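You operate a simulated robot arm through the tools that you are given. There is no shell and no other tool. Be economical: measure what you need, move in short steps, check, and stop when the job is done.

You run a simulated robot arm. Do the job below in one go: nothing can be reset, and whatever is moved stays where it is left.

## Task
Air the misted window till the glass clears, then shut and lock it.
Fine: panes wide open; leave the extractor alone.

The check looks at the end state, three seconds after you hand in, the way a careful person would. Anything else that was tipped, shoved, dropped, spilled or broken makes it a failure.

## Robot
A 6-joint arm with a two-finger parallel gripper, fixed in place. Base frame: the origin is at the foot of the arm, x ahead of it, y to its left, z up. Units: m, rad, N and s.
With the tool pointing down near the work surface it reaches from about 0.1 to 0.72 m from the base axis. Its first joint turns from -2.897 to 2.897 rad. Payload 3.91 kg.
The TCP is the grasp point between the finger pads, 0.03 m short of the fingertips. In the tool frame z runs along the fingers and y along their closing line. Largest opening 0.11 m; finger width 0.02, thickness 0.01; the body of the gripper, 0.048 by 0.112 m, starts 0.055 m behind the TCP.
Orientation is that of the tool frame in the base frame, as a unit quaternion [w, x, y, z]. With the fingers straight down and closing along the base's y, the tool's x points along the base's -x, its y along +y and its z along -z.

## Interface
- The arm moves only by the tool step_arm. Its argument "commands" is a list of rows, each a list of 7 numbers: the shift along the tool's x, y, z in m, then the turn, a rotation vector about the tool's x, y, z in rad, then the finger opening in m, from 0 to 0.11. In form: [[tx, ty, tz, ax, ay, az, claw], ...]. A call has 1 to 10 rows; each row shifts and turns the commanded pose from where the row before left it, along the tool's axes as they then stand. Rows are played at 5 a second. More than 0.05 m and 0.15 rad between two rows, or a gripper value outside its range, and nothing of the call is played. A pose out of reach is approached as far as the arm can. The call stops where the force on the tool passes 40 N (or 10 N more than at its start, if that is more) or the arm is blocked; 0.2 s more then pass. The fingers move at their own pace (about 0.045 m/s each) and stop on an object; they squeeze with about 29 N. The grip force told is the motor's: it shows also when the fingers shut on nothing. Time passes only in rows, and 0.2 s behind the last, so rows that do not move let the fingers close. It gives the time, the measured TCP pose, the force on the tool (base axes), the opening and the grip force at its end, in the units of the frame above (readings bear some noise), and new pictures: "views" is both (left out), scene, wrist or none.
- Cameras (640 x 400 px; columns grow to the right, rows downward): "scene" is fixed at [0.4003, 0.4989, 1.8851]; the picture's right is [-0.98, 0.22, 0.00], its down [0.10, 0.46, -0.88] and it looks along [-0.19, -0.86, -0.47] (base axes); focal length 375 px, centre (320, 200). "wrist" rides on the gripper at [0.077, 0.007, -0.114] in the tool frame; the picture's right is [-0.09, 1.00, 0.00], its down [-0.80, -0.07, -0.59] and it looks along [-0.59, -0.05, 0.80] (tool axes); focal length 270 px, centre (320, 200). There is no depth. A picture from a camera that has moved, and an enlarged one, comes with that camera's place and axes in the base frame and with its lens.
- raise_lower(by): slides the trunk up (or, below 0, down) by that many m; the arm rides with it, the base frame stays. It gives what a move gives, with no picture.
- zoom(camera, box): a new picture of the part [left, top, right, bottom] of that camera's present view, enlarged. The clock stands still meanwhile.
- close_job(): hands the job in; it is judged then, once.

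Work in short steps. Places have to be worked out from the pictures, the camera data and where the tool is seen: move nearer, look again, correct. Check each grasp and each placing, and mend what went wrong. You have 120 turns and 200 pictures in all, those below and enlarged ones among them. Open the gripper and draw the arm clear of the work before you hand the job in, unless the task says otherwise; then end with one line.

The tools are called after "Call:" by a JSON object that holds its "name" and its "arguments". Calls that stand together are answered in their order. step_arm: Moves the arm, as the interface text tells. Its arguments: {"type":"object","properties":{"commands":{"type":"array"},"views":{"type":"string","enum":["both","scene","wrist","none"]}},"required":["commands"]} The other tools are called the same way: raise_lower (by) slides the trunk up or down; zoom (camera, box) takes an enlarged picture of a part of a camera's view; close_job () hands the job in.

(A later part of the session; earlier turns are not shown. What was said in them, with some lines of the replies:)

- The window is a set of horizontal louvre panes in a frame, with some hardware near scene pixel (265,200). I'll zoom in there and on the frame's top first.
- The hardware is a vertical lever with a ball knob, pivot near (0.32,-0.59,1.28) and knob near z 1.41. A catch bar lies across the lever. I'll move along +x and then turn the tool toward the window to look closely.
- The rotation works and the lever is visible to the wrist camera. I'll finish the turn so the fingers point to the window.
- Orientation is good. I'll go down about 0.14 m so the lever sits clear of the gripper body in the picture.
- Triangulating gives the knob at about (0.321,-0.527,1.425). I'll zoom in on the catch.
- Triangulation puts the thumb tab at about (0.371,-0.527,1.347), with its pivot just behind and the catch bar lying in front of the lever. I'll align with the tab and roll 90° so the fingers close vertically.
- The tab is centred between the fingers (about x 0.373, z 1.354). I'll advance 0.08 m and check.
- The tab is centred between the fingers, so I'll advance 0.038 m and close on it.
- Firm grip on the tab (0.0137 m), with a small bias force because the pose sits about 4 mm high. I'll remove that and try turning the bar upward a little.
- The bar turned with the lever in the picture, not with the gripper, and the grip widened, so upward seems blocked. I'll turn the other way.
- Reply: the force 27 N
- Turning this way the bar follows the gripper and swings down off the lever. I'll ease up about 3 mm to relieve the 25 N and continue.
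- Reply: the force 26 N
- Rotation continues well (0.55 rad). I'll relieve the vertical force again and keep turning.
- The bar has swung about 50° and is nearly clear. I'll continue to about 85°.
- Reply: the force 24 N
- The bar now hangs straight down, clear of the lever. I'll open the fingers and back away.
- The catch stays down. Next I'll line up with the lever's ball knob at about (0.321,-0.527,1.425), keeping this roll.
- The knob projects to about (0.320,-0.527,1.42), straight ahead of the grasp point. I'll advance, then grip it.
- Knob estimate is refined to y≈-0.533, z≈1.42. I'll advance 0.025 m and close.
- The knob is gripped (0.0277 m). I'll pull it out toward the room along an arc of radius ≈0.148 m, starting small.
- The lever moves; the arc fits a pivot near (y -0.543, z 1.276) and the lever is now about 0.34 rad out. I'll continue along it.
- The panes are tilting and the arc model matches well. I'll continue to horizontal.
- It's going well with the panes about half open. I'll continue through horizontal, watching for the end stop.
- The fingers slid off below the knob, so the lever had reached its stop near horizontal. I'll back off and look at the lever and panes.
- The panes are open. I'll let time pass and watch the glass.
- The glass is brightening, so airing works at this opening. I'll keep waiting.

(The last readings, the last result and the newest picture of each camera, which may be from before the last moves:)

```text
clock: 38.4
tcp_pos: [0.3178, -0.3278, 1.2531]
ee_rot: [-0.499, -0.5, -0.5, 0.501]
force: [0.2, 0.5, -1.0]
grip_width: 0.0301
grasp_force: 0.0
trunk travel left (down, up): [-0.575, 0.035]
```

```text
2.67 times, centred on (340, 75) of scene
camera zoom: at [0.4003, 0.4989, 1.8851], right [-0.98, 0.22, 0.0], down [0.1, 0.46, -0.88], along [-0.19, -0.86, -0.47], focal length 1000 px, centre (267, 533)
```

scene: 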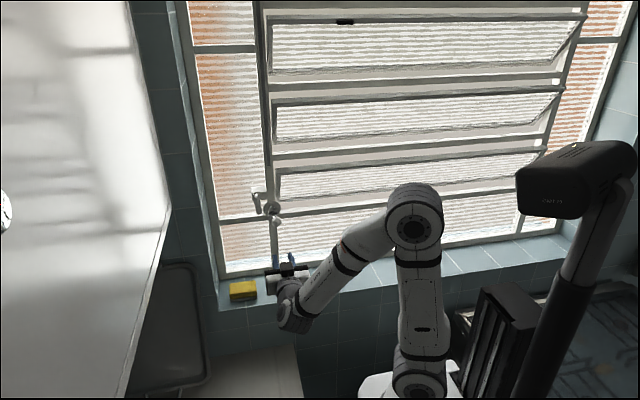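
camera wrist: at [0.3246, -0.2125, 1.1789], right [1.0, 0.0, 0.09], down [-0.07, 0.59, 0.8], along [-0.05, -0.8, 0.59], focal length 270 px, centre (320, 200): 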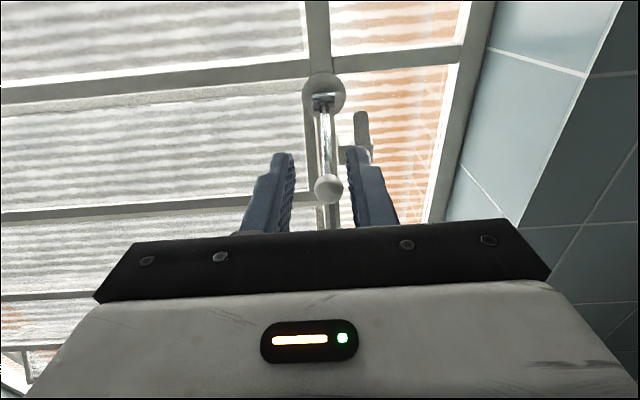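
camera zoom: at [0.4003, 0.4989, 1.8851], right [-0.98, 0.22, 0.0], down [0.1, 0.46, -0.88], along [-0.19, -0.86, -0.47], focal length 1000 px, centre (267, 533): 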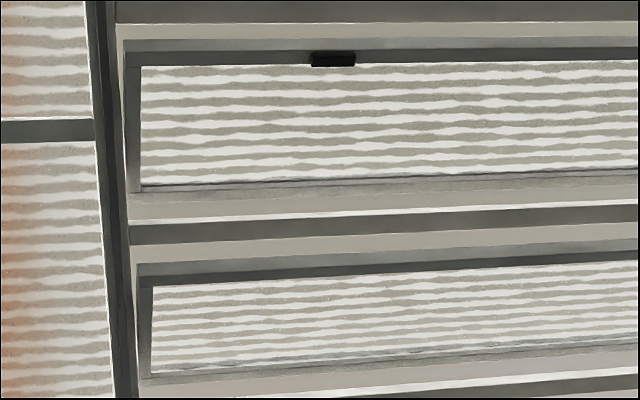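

The mist has thinned a lot. I'll wait longer until the picture stops changing.

Call:
{"name": "step_arm", "arguments": {"commands": [[0, 0, 0, 0, 0, 0, 0.03], [0, 0, 0, 0, 0, 0, 0.03], [0, 0, 0, 0, 0, 0, 0.03], [0, 0, 0, 0, 0, 0, 0.03], [0, 0, 0, 0, 0, 0, 0.03], [0, 0, 0, 0, 0, 0, 0.03], [0, 0, 0, 0, 0, 0, 0.03], [0, 0, 0, 0, 0, 0, 0.03], [0, 0, 0, 0, 0, 0, 0.03], [0, 0, 0, 0, 0, 0, 0.03]], "views": "none"}}

Call:
{"name": "step_arm", "arguments": {"commands": [[0, 0, 0, 0, 0, 0, 0.03], [0, 0, 0, 0, 0, 0, 0.03], [0, 0, 0, 0, 0, 0, 0.03], [0, 0, 0, 0, 0, 0, 0.03], [0, 0, 0, 0, 0, 0, 0.03], [0, 0, 0, 0, 0, 0, 0.03], [0, 0, 0, 0, 0, 0, 0.03], [0, 0, 0, 0, 0, 0, 0.03], [0, 0, 0, 0, 0, 0, 0.03], [0, 0, 0, 0, 0, 0, 0.03]], "views": "none"}}

Call:
{"name": "step_arm", "arguments": {"commands": [[0, 0, 0, 0, 0, 0, 0.03], [0, 0, 0, 0, 0, 0, 0.03], [0, 0, 0, 0, 0, 0, 0.03], [0, 0, 0, 0, 0, 0, 0.03], [0, 0, 0, 0, 0, 0, 0.03], [0, 0, 0, 0, 0, 0, 0.03], [0, 0, 0, 0, 0, 0, 0.03], [0, 0, 0, 0, 0, 0, 0.03], [0, 0, 0, 0, 0, 0, 0.03], [0, 0, 0, 0, 0, 0, 0.03]], "views": "none"}}

Call:
{"name": "step_arm", "arguments": {"commands": [[0, 0, 0, 0, 0, 0, 0.03], [0, 0, 0, 0, 0, 0, 0.03], [0, 0, 0, 0, 0, 0, 0.03], [0, 0, 0, 0, 0, 0, 0.03], [0, 0, 0, 0, 0, 0, 0.03], [0, 0, 0, 0, 0, 0, 0.03], [0, 0, 0, 0, 0, 0, 0.03], [0, 0, 0, 0, 0, 0, 0.03], [0, 0, 0, 0, 0, 0, 0.03], [0, 0, 0, 0, 0, 0, 0.03]], "views": "none"}}

Call:
{"name": "step_arm", "arguments": {"commands": [[0, 0, 0, 0, 0, 0, 0.03], [0, 0, 0, 0, 0, 0, 0.03], [0, 0, 0, 0, 0, 0, 0.03], [0, 0, 0, 0, 0, 0, 0.03], [0, 0, 0, 0, 0, 0, 0.03], [0, 0, 0, 0, 0, 0, 0.03], [0, 0, 0, 0, 0, 0, 0.03], [0, 0, 0, 0, 0, 0, 0.03], [0, 0, 0, 0, 0, 0, 0.03], [0, 0, 0, 0, 0, 0, 0.03]], "views": "scene"}}

Call:
{"name": "zoom", "arguments": {"camera": "scene", "box": [220, 0, 460, 150]}}

```text
clock: 40.6
tcp_pos: [0.3179, -0.3257, 1.2538]
ee_rot: [0.499, 0.499, 0.501, -0.501]
force: [0.6, -0.7, -0.4]
grip_width: 0.0301
grasp_force: 0.0
trunk travel left (down, up): [-0.575, 0.035]
```

```text
clock: 42.8
tcp_pos: [0.3169, -0.3274, 1.2539]
ee_rot: [0.499, 0.499, 0.501, -0.501]
force: [-0.4, -0.1, -0.4]
grip_width: 0.03
grasp_force: 0.1
trunk travel left (down, up): [-0.575, 0.035]
```

```text
clock: 45.0
tcp_pos: [0.3171, -0.3279, 1.2529]
ee_rot: [0.5, 0.499, 0.501, -0.501]
force: [0.4, -0.1, -0.7]
grip_width: 0.03
grasp_force: 0.0
trunk travel left (down, up): [-0.575, 0.035]
```

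```text
clock: 47.2
tcp_pos: [0.3184, -0.328, 1.2535]
ee_rot: [0.5, 0.499, 0.501, -0.5]
force: [-0.4, 0.6, -0.2]
grip_width: 0.0303
grasp_force: 0.1
trunk travel left (down, up): [-0.575, 0.035]
```

```text
clock: 49.4
tcp_pos: [0.3178, -0.3271, 1.2534]
ee_rot: [-0.499, -0.499, -0.501, 0.502]
force: [0.4, -1.1, -0.2]
grip_width: 0.0298
grasp_force: 0.0
trunk travel left (down, up): [-0.575, 0.035]
```

scene: 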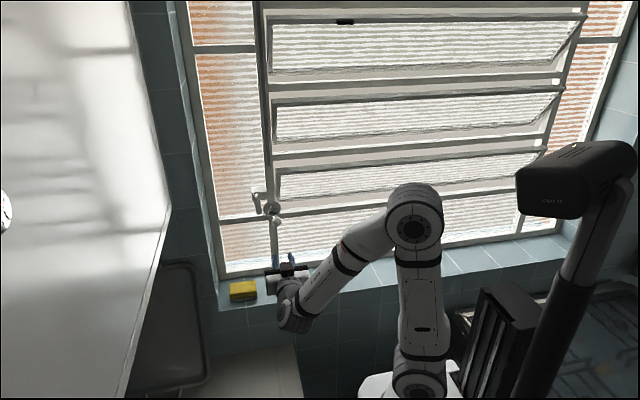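

```text
2.67 times, centred on (340, 75) of scene
camera zoom: at [0.4003, 0.4989, 1.8851], right [-0.98, 0.22, 0.0], down [0.1, 0.46, -0.88], along [-0.19, -0.86, -0.47], focal length 1000 px, centre (267, 533)
```

zoom: 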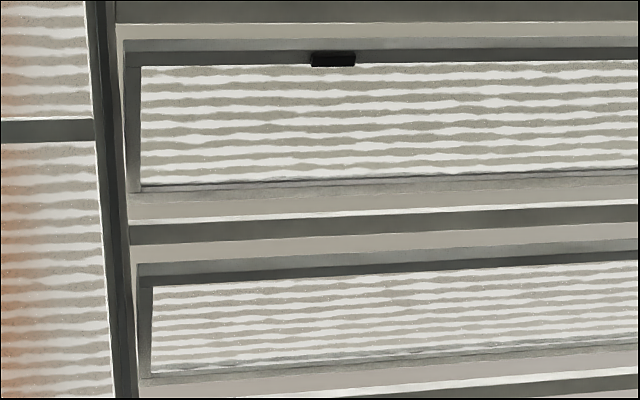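

There has been no change since t=38, so the visible panes look clear. I'll check the right side and the bottom pane too.

Call:
{"name": "zoom", "arguments": {"camera": "scene", "box": [400, 0, 640, 150]}}

Call:
{"name": "zoom", "arguments": {"camera": "scene", "box": [250, 130, 570, 330]}}

```text
2.67 times, centred on (520, 75) of scene
camera zoom: at [0.4003, 0.4989, 1.8851], right [-0.98, 0.22, 0.0], down [0.1, 0.46, -0.88], along [-0.19, -0.86, -0.47], focal length 1000 px, centre (-213, 533)
```

zoom: 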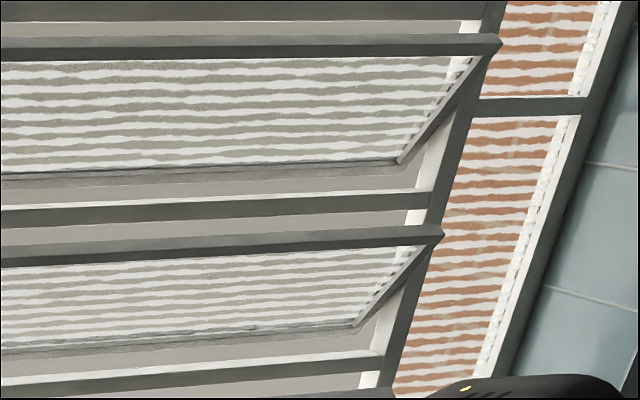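

```text
2.00 times, centred on (410, 230) of scene
camera zoom: at [0.4003, 0.4989, 1.8851], right [-0.98, 0.22, 0.0], down [0.1, 0.46, -0.88], along [-0.19, -0.86, -0.47], focal length 750 px, centre (140, 140)
```

zoom: 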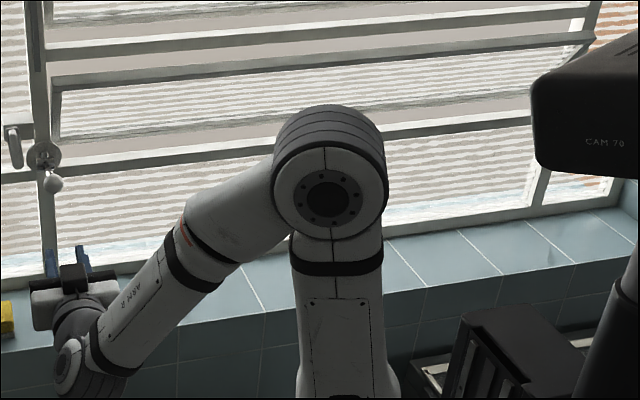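

All panes are clear. Next I'll re-grip the knob, now at about (0.320,-0.399,1.306), by rising first, then moving in.

Call:
{"name": "step_arm", "arguments": {"commands": [[-0.027, 0.002, 0, 0, 0, 0, 0.06], [-0.027, 0, 0, 0, 0, 0, 0.06], [0, 0, 0, 0, 0, 0, 0.06], [0, 0, 0.02, 0, 0, 0, 0.06]], "views": "wrist"}}

```text
clock: 50.4
tcp_pos: [0.3218, -0.3488, 1.3092]
ee_rot: [-0.498, -0.499, -0.501, 0.502]
force: [-0.1, -0.5, -0.1]
grip_width: 0.0597
grasp_force: 0.1
trunk travel left (down, up): [-0.575, 0.035]
camera wrist: at [0.3282, -0.234, 1.2339], right [1.0, 0.0, 0.08], down [-0.07, 0.59, 0.8], along [-0.05, -0.8, 0.59], focal length 270 px, centre (320, 200)
```

wrist: 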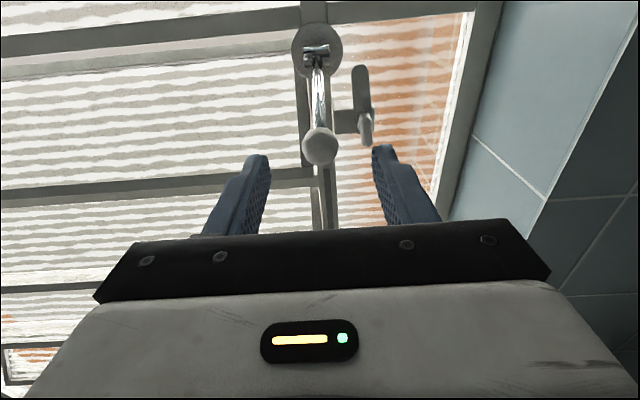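

The knob is level with the fingers, so I'll move in 0.053 m and grip.

Call:
{"name": "step_arm", "arguments": {"commands": [[0, 0, 0.03, 0, 0, 0, 0.06], [0, 0, 0.023, 0, 0, 0, 0.06], [0, 0, 0, 0, 0, 0, 0.03], [0, 0, 0, 0, 0, 0, 0.0], [0, 0, 0, 0, 0, 0, 0.0], [0, 0, 0, 0, 0, 0, 0.0]], "views": "wrist"}}

```text
clock: 51.8
tcp_pos: [0.3199, -0.4005, 1.3094]
ee_rot: [0.5, 0.499, 0.501, -0.5]
force: [-1.6, -1.0, 1.0]
grip_width: 0.0275
grasp_force: 44.9
trunk travel left (down, up): [-0.575, 0.035]
camera wrist: at [0.3275, -0.2866, 1.2342], right [1.0, 0.0, 0.09], down [-0.07, 0.59, 0.8], along [-0.05, -0.8, 0.59], focal length 270 px, centre (320, 200)
```

wrist: 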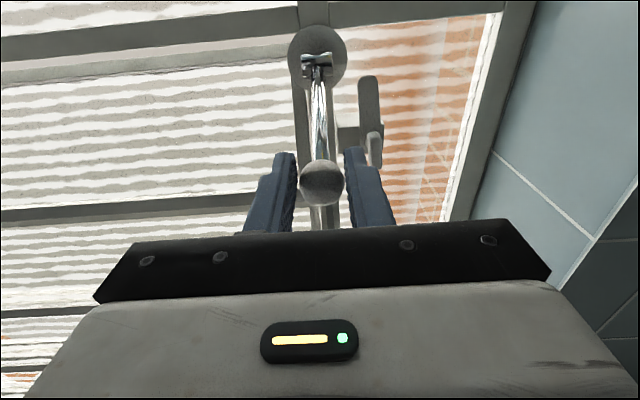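

Knob gripped (0.0275 m). I'll push it back along the same arc.

Call:
{"name": "step_arm", "arguments": {"commands": [[-0.014, 0, 0.0048, 0, 0, 0, 0.0], [-0.014, 0, 0.0048, 0, 0, 0, 0.0], [-0.0128, 0, 0.0075, 0, 0, 0, 0.0], [-0.0127, 0, 0.0075, 0, 0, 0, 0.0], [-0.011, 0, 0.0098, 0, 0, 0, 0.0], [-0.011, 0, 0.0099, 0, 0, 0, 0.0]], "views": "none"}}

Call:
{"name": "step_arm", "arguments": {"commands": [[-0.0088, 0, 0.0118, 0, 0, 0, 0.0], [-0.0088, 0, 0.0119, 0, 0, 0, 0.0], [-0.0063, 0, 0.0134, 0, 0, 0, 0.0], [-0.0063, 0, 0.0134, 0, 0, 0, 0.0]], "views": "wrist"}}

```text
clock: 53.2
tcp_pos: [0.3203, -0.4451, 1.3835]
ee_rot: [-0.499, -0.5, -0.5, 0.501]
force: [-12.4, 1.9, -11.2]
grip_width: 0.028
grasp_force: 45.2
trunk travel left (down, up): [-0.575, 0.035]
```

```text
clock: 54.2
tcp_pos: [0.3198, -0.4953, 1.4145]
ee_rot: [-0.5, -0.499, -0.501, 0.501]
force: [-8.2, 4.8, -8.3]
grip_width: 0.0279
grasp_force: 44.8
trunk travel left (down, up): [-0.575, 0.035]
camera wrist: at [0.3273, -0.3805, 1.3385], right [1.0, 0.0, 0.09], down [-0.07, 0.6, 0.8], along [-0.05, -0.8, 0.59], focal length 270 px, centre (320, 200)
```

wrist: 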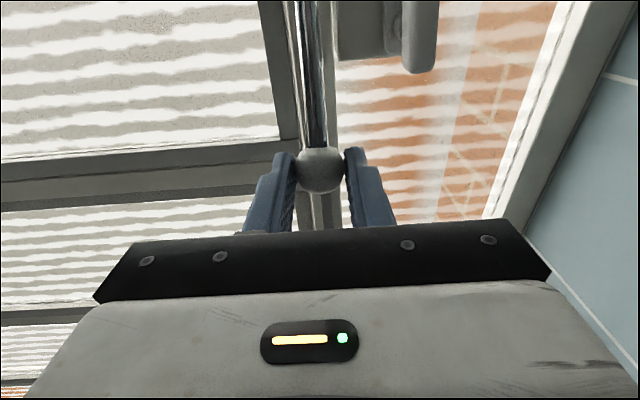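

Nearly home at y -0.495. I'll push the last 28 mm plus a few more to seat it against the stop.

Call:
{"name": "step_arm", "arguments": {"commands": [[-0.004, 0, 0.0145, 0, 0, 0, 0.0], [-0.0025, 0, 0.0135, 0, 0, 0, 0.0], [-0.001, 0, 0.005, 0, 0, 0, 0.0]], "views": "both"}}

Call:
{"name": "zoom", "arguments": {"camera": "scene", "box": [220, 0, 460, 150]}}

```text
clock: 55.0
tcp_pos: [0.3195, -0.5226, 1.4213]
ee_rot: [-0.5, -0.499, -0.5, 0.501]
force: [-12.2, 26.4, -11.7]
grip_width: 0.0278
grasp_force: 44.4
trunk travel left (down, up): [-0.575, 0.035]
camera wrist: at [0.3274, -0.4088, 1.3461], right [1.0, 0.0, 0.09], down [-0.07, 0.6, 0.8], along [-0.05, -0.8, 0.59], focal length 270 px, centre (320, 200)
```

scene: 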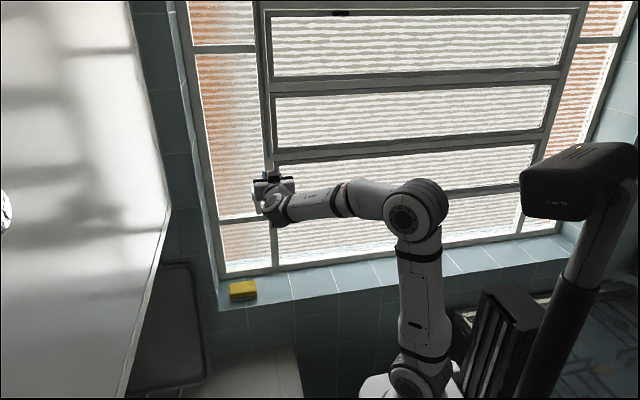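
wrist: 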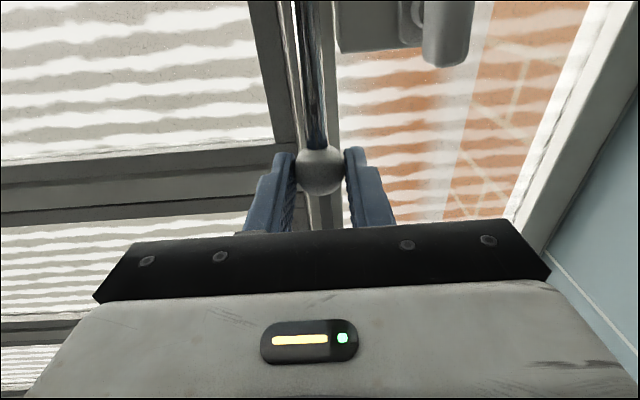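

```text
2.67 times, centred on (340, 75) of scene
camera zoom: at [0.4003, 0.4989, 1.8851], right [-0.98, 0.22, 0.0], down [0.1, 0.46, -0.88], along [-0.19, -0.86, -0.47], focal length 1000 px, centre (267, 533)
```

zoom: 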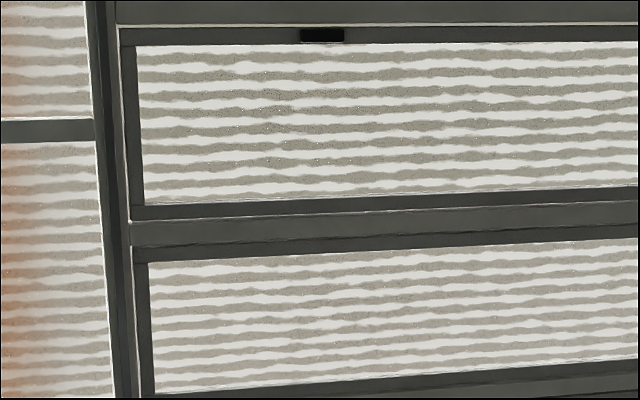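

The lever is back at its start pose (-0.5226 in y, 26 N against the stop), and the panes are shut and clear. I'll release it, back off, and go to the catch's thumb tab.

Call:
{"name": "step_arm", "arguments": {"commands": [[0, 0, 0, 0, 0, 0, 0.06], [0, 0, 0, 0, 0, 0, 0.06], [0, 0, 0, 0, 0, 0, 0.06], [0, 0, -0.045, 0, 0, 0, 0.06], [0, 0, -0.045, 0, 0, 0, 0.06], [0, 0, -0.04, 0, 0, 0, 0.06], [0.036, 0.026, 0, 0, 0, 0, 0.04], [0.034, 0.026, 0, 0, 0, 0, 0.04]], "views": "both"}}

Call:
{"name": "zoom", "arguments": {"camera": "wrist", "box": [220, 20, 412, 140]}}

```text
clock: 56.8
tcp_pos: [0.3744, -0.3961, 1.3502]
ee_rot: [-0.499, -0.5, -0.5, 0.501]
force: [0.5, -0.2, -0.4]
grip_width: 0.04
grasp_force: 0.1
trunk travel left (down, up): [-0.575, 0.035]
camera wrist: at [0.3815, -0.2828, 1.2753], right [1.0, 0.0, 0.08], down [-0.07, 0.59, 0.8], along [-0.05, -0.8, 0.59], focal length 270 px, centre (320, 200)
```

scene: 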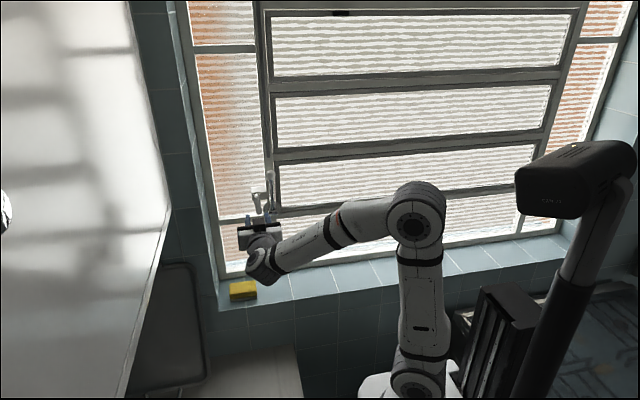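
wrist: 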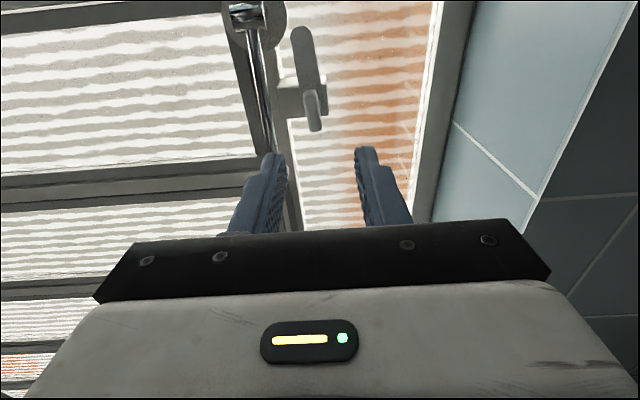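

```text
3.33 times, centred on (316, 80) of wrist
camera zoom: at [0.3815, -0.2828, 1.2753], right [1.0, 0.0, 0.08], down [-0.07, 0.59, 0.8], along [-0.05, -0.8, 0.59], focal length 901 px, centre (333, 600)
```

zoom: 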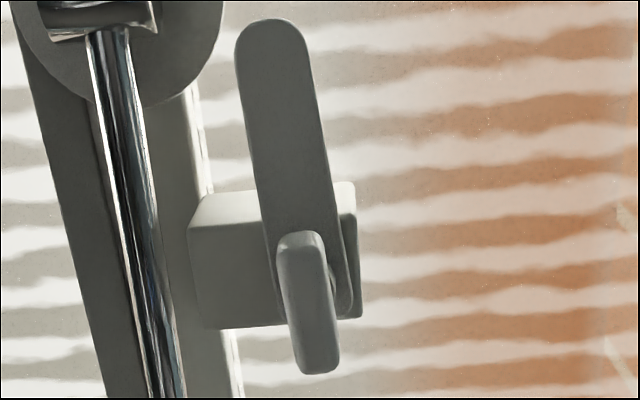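

The tab is at about (0.368,-0.525,1.353), hanging with the bar. I'll align, undo the 0.07 rad roll, advance and grip.

Call:
{"name": "step_arm", "arguments": {"commands": [[-0.002, -0.005, 0, 0, 0, -0.07, 0.04], [0, 0, 0.035, 0, 0, 0, 0.04], [0, 0, 0.035, 0, 0, 0, 0.04]], "views": "wrist"}}

```text
clock: 57.6
tcp_pos: [0.3674, -0.4674, 1.3514]
ee_rot: [-0.481, -0.482, -0.518, 0.518]
force: [-0.8, -0.2, -0.4]
grip_width: 0.0397
grasp_force: 0.1
trunk travel left (down, up): [-0.575, 0.035]
camera wrist: at [0.37, -0.3523, 1.2765], right [1.0, 0.0, 0.01], down [-0.01, 0.59, 0.8], along [-0.01, -0.8, 0.59], focal length 270 px, centre (320, 200)
```

wrist: 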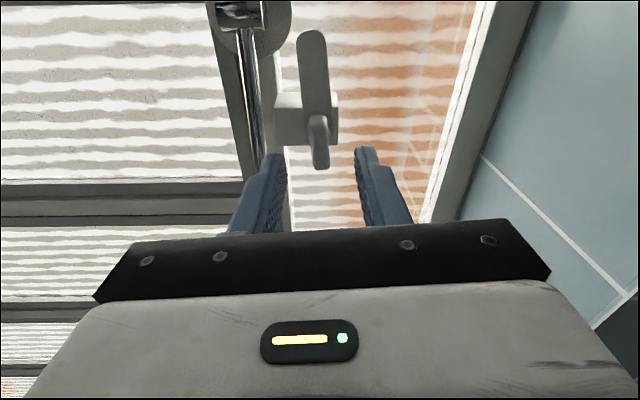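

The tab is centred between the fingers. I'll move in 0.033 m and close.

Call:
{"name": "step_arm", "arguments": {"commands": [[0, 0, 0.018, 0, 0, 0, 0.04], [0, 0, 0.015, 0, 0, 0, 0.04], [0, 0, 0, 0, 0, 0, 0.02], [0, 0, 0, 0, 0, 0, 0.0], [0, 0, 0, 0, 0, 0, 0.0]], "views": "wrist"}}

```text
clock: 58.8
tcp_pos: [0.3674, -0.501, 1.3514]
ee_rot: [0.482, 0.481, 0.518, -0.518]
force: [-2.4, 0.0, 1.2]
grip_width: 0.0134
grasp_force: 44.7
trunk travel left (down, up): [-0.575, 0.035]
camera wrist: at [0.3702, -0.3868, 1.2767], right [1.0, 0.0, 0.02], down [-0.01, 0.59, 0.8], along [-0.01, -0.8, 0.59], focal length 270 px, centre (320, 200)
```

wrist: 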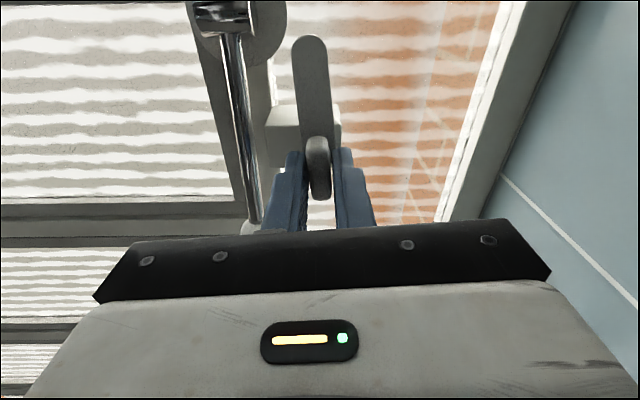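

The tab is gripped at 0.0134 m. I'll turn it back up by negative roll, in 0.1 rad steps.

Call:
{"name": "step_arm", "arguments": {"commands": [[0, 0, 0, 0, 0, -0.1, 0.0], [0, 0, 0, 0, 0, -0.1, 0.0], [0, 0, 0, 0, 0, -0.1, 0.0], [0, 0, 0, 0, 0, -0.1, 0.0], [0, 0, 0, 0, 0, -0.1, 0.0]], "views": "wrist"}}

```text
clock: 60.0
tcp_pos: [0.3699, -0.5009, 1.3508]
ee_rot: [0.338, 0.338, 0.621, -0.621]
force: [-2.2, -4.6, -1.2]
grip_width: 0.0133
grasp_force: 44.8
trunk travel left (down, up): [-0.575, 0.035]
camera wrist: at [0.3339, -0.3867, 1.2855], right [0.88, 0.0, -0.47], down [0.38, 0.59, 0.71], along [0.28, -0.8, 0.52], focal length 270 px, centre (320, 200)
```

wrist: 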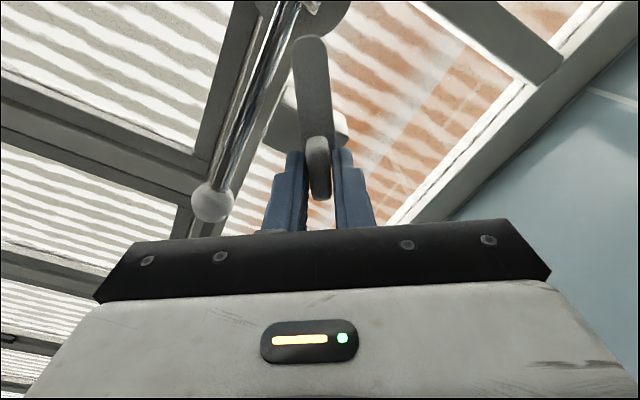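

The bar follows with low forces. I'll continue turning, moving over the lever.

Call:
{"name": "step_arm", "arguments": {"commands": [[0, 0, 0, 0, 0, -0.1, 0.0], [0, 0, 0, 0, 0, -0.1, 0.0], [0, 0, 0, 0, 0, -0.1, 0.0], [0, 0, 0, 0, 0, -0.1, 0.0], [0, 0, 0, 0, 0, -0.1, 0.0]], "views": "wrist"}}

```text
clock: 61.2
tcp_pos: [0.3703, -0.5014, 1.3505]
ee_rot: [0.173, 0.173, 0.686, -0.685]
force: [1.7, 1.5, -5.7]
grip_width: 0.0139
grasp_force: 44.8
trunk travel left (down, up): [-0.575, 0.035]
camera wrist: at [0.306, -0.3868, 1.3106], right [0.55, 0.0, -0.84], down [0.67, 0.59, 0.44], along [0.5, -0.8, 0.33], focal length 270 px, centre (320, 200)
```

wrist: 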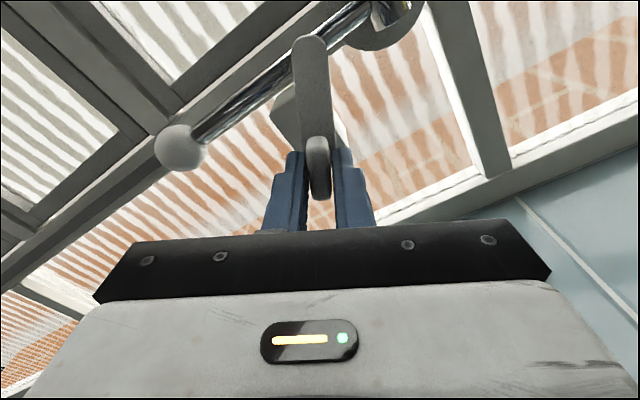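

The bar now crosses the lever with about 0.5 rad to go. I'll finish the turn to its stop.

Call:
{"name": "step_arm", "arguments": {"commands": [[0, 0, 0, 0, 0, -0.1, 0.0], [0, 0, 0, 0, 0, -0.1, 0.0], [0, 0, 0, 0, 0, -0.1, 0.0], [0, 0, 0, 0, 0, -0.1, 0.0], [0, 0, 0, 0, 0, -0.1, 0.0], [0, 0, 0, 0, 0, -0.05, 0.0]], "views": "wrist"}}

```text
clock: 62.6
tcp_pos: [0.3703, -0.5002, 1.3499]
ee_rot: [-0.019, -0.02, 0.708, -0.706]
force: [2.0, 4.5, -17.8]
grip_width: 0.0136
grasp_force: 45.1
trunk travel left (down, up): [-0.575, 0.035]
camera wrist: at [0.2939, -0.3868, 1.3498], right [0.03, 0.0, -1.0], down [0.8, 0.59, 0.03], along [0.59, -0.8, 0.02], focal length 270 px, centre (320, 200)
```

wrist: 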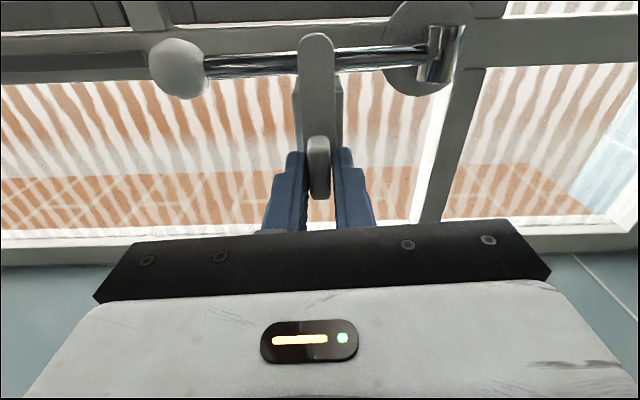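

The bar is back across the lever and the roll matches the starting angle. I'll release, retreat and check.

Call:
{"name": "step_arm", "arguments": {"commands": [[0, 0, 0, 0, 0, 0, 0.05], [0, 0, 0, 0, 0, 0, 0.05], [0, 0, 0, 0, 0, 0, 0.05], [0, 0, -0.04, 0, 0, 0, 0.05], [0, 0, -0.045, 0, 0, 0, 0.06], [0, 0, -0.045, 0, 0, 0, 0.06]], "views": "both"}}

Call:
{"name": "zoom", "arguments": {"camera": "wrist", "box": [210, 0, 434, 140]}}

```text
clock: 64.0
tcp_pos: [0.3684, -0.3702, 1.3545]
ee_rot: [0.018, 0.019, -0.706, 0.708]
force: [-1.1, 0.9, -1.3]
grip_width: 0.0597
grasp_force: 0.0
trunk travel left (down, up): [-0.575, 0.035]
camera wrist: at [0.2931, -0.2558, 1.3535], right [0.04, 0.0, -1.0], down [0.8, 0.6, 0.03], along [0.59, -0.8, 0.02], focal length 270 px, centre (320, 200)
```

scene: 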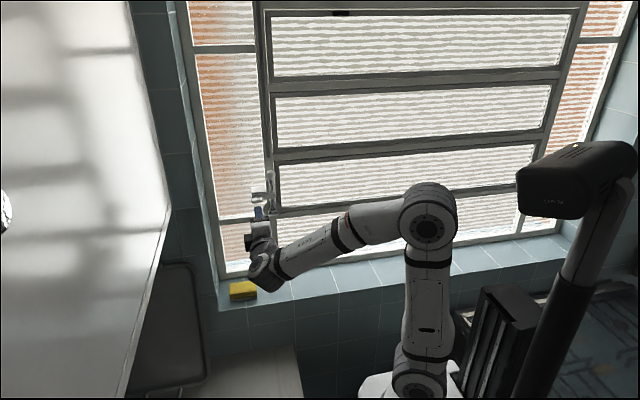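
wrist: 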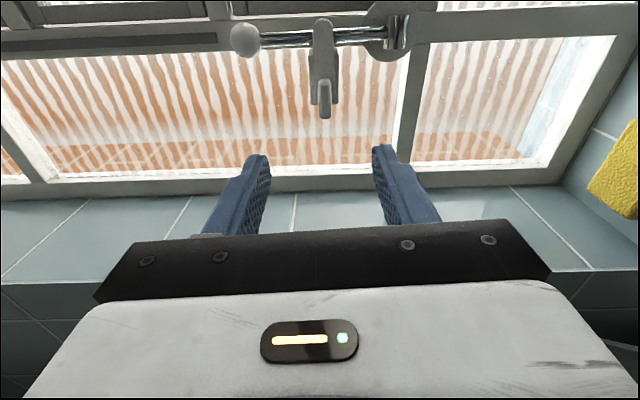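

```text
2.86 times, centred on (322, 70) of wrist
camera zoom: at [0.2931, -0.2558, 1.3535], right [0.04, 0.0, -1.0], down [0.8, 0.6, 0.03], along [0.59, -0.8, 0.02], focal length 772 px, centre (314, 571)
```

zoom: 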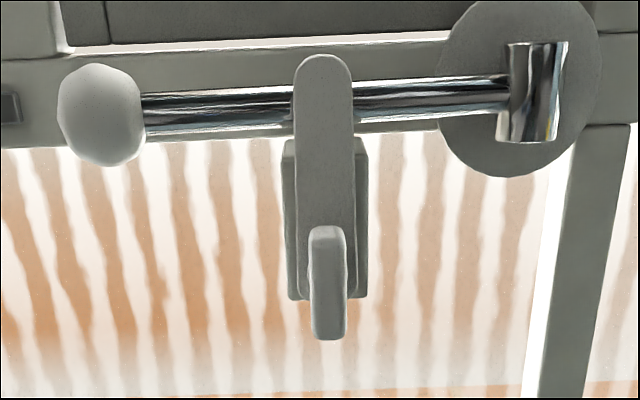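

The catch lies squarely across the lever as it did at the start. I'll open the gripper, draw the arm well clear, and take one last scene check.

Call:
{"name": "step_arm", "arguments": {"commands": [[0, 0, -0.03, 0, 0, 0, 0.11], [0.04, 0, -0.01, 0, 0, 0, 0.11], [0.04, 0, 0, 0, 0, 0, 0.11], [0.04, 0, 0, 0, 0, 0, 0.11], [0.04, 0, 0, 0, 0, 0, 0.11], [0, 0, 0, 0, 0, 0, 0.11]], "views": "scene"}}

Call:
{"name": "zoom", "arguments": {"camera": "scene", "box": [220, 150, 320, 230]}}

```text
clock: 65.4
tcp_pos: [0.221, -0.3317, 1.3574]
ee_rot: [-0.02, -0.03, 0.713, -0.701]
force: [0.9, -0.3, -0.1]
grip_width: 0.1098
grasp_force: 0.1
out of reach, approached as far as the arm can: row 5
trunk travel left (down, up): [-0.575, 0.035]
```

scene: 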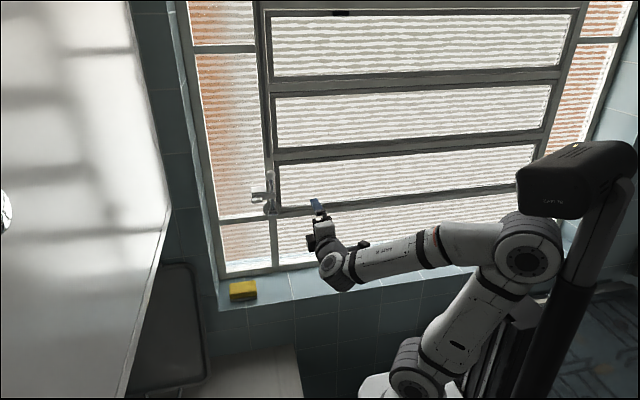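

```text
5.00 times, centred on (270, 190) of scene
camera zoom: at [0.4003, 0.4989, 1.8851], right [-0.98, 0.22, 0.0], down [0.1, 0.46, -0.88], along [-0.19, -0.86, -0.47], focal length 1876 px, centre (570, 250)
```

zoom: 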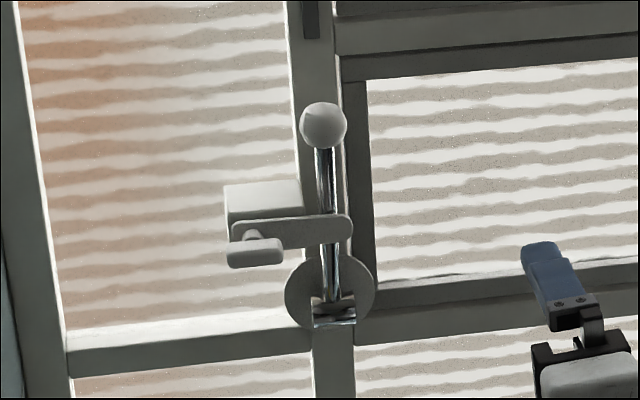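

The lever is up with the catch across it, the panes are shut and clear, the sponge is undisturbed and the arm is clear. I'm handing in.

Call:
{"name": "close_job", "arguments": {}}

```text
The job is handed in.
```

The window was aired until the glass cleared, then shut and locked with the catch back across the lever; the extractor was not touched.
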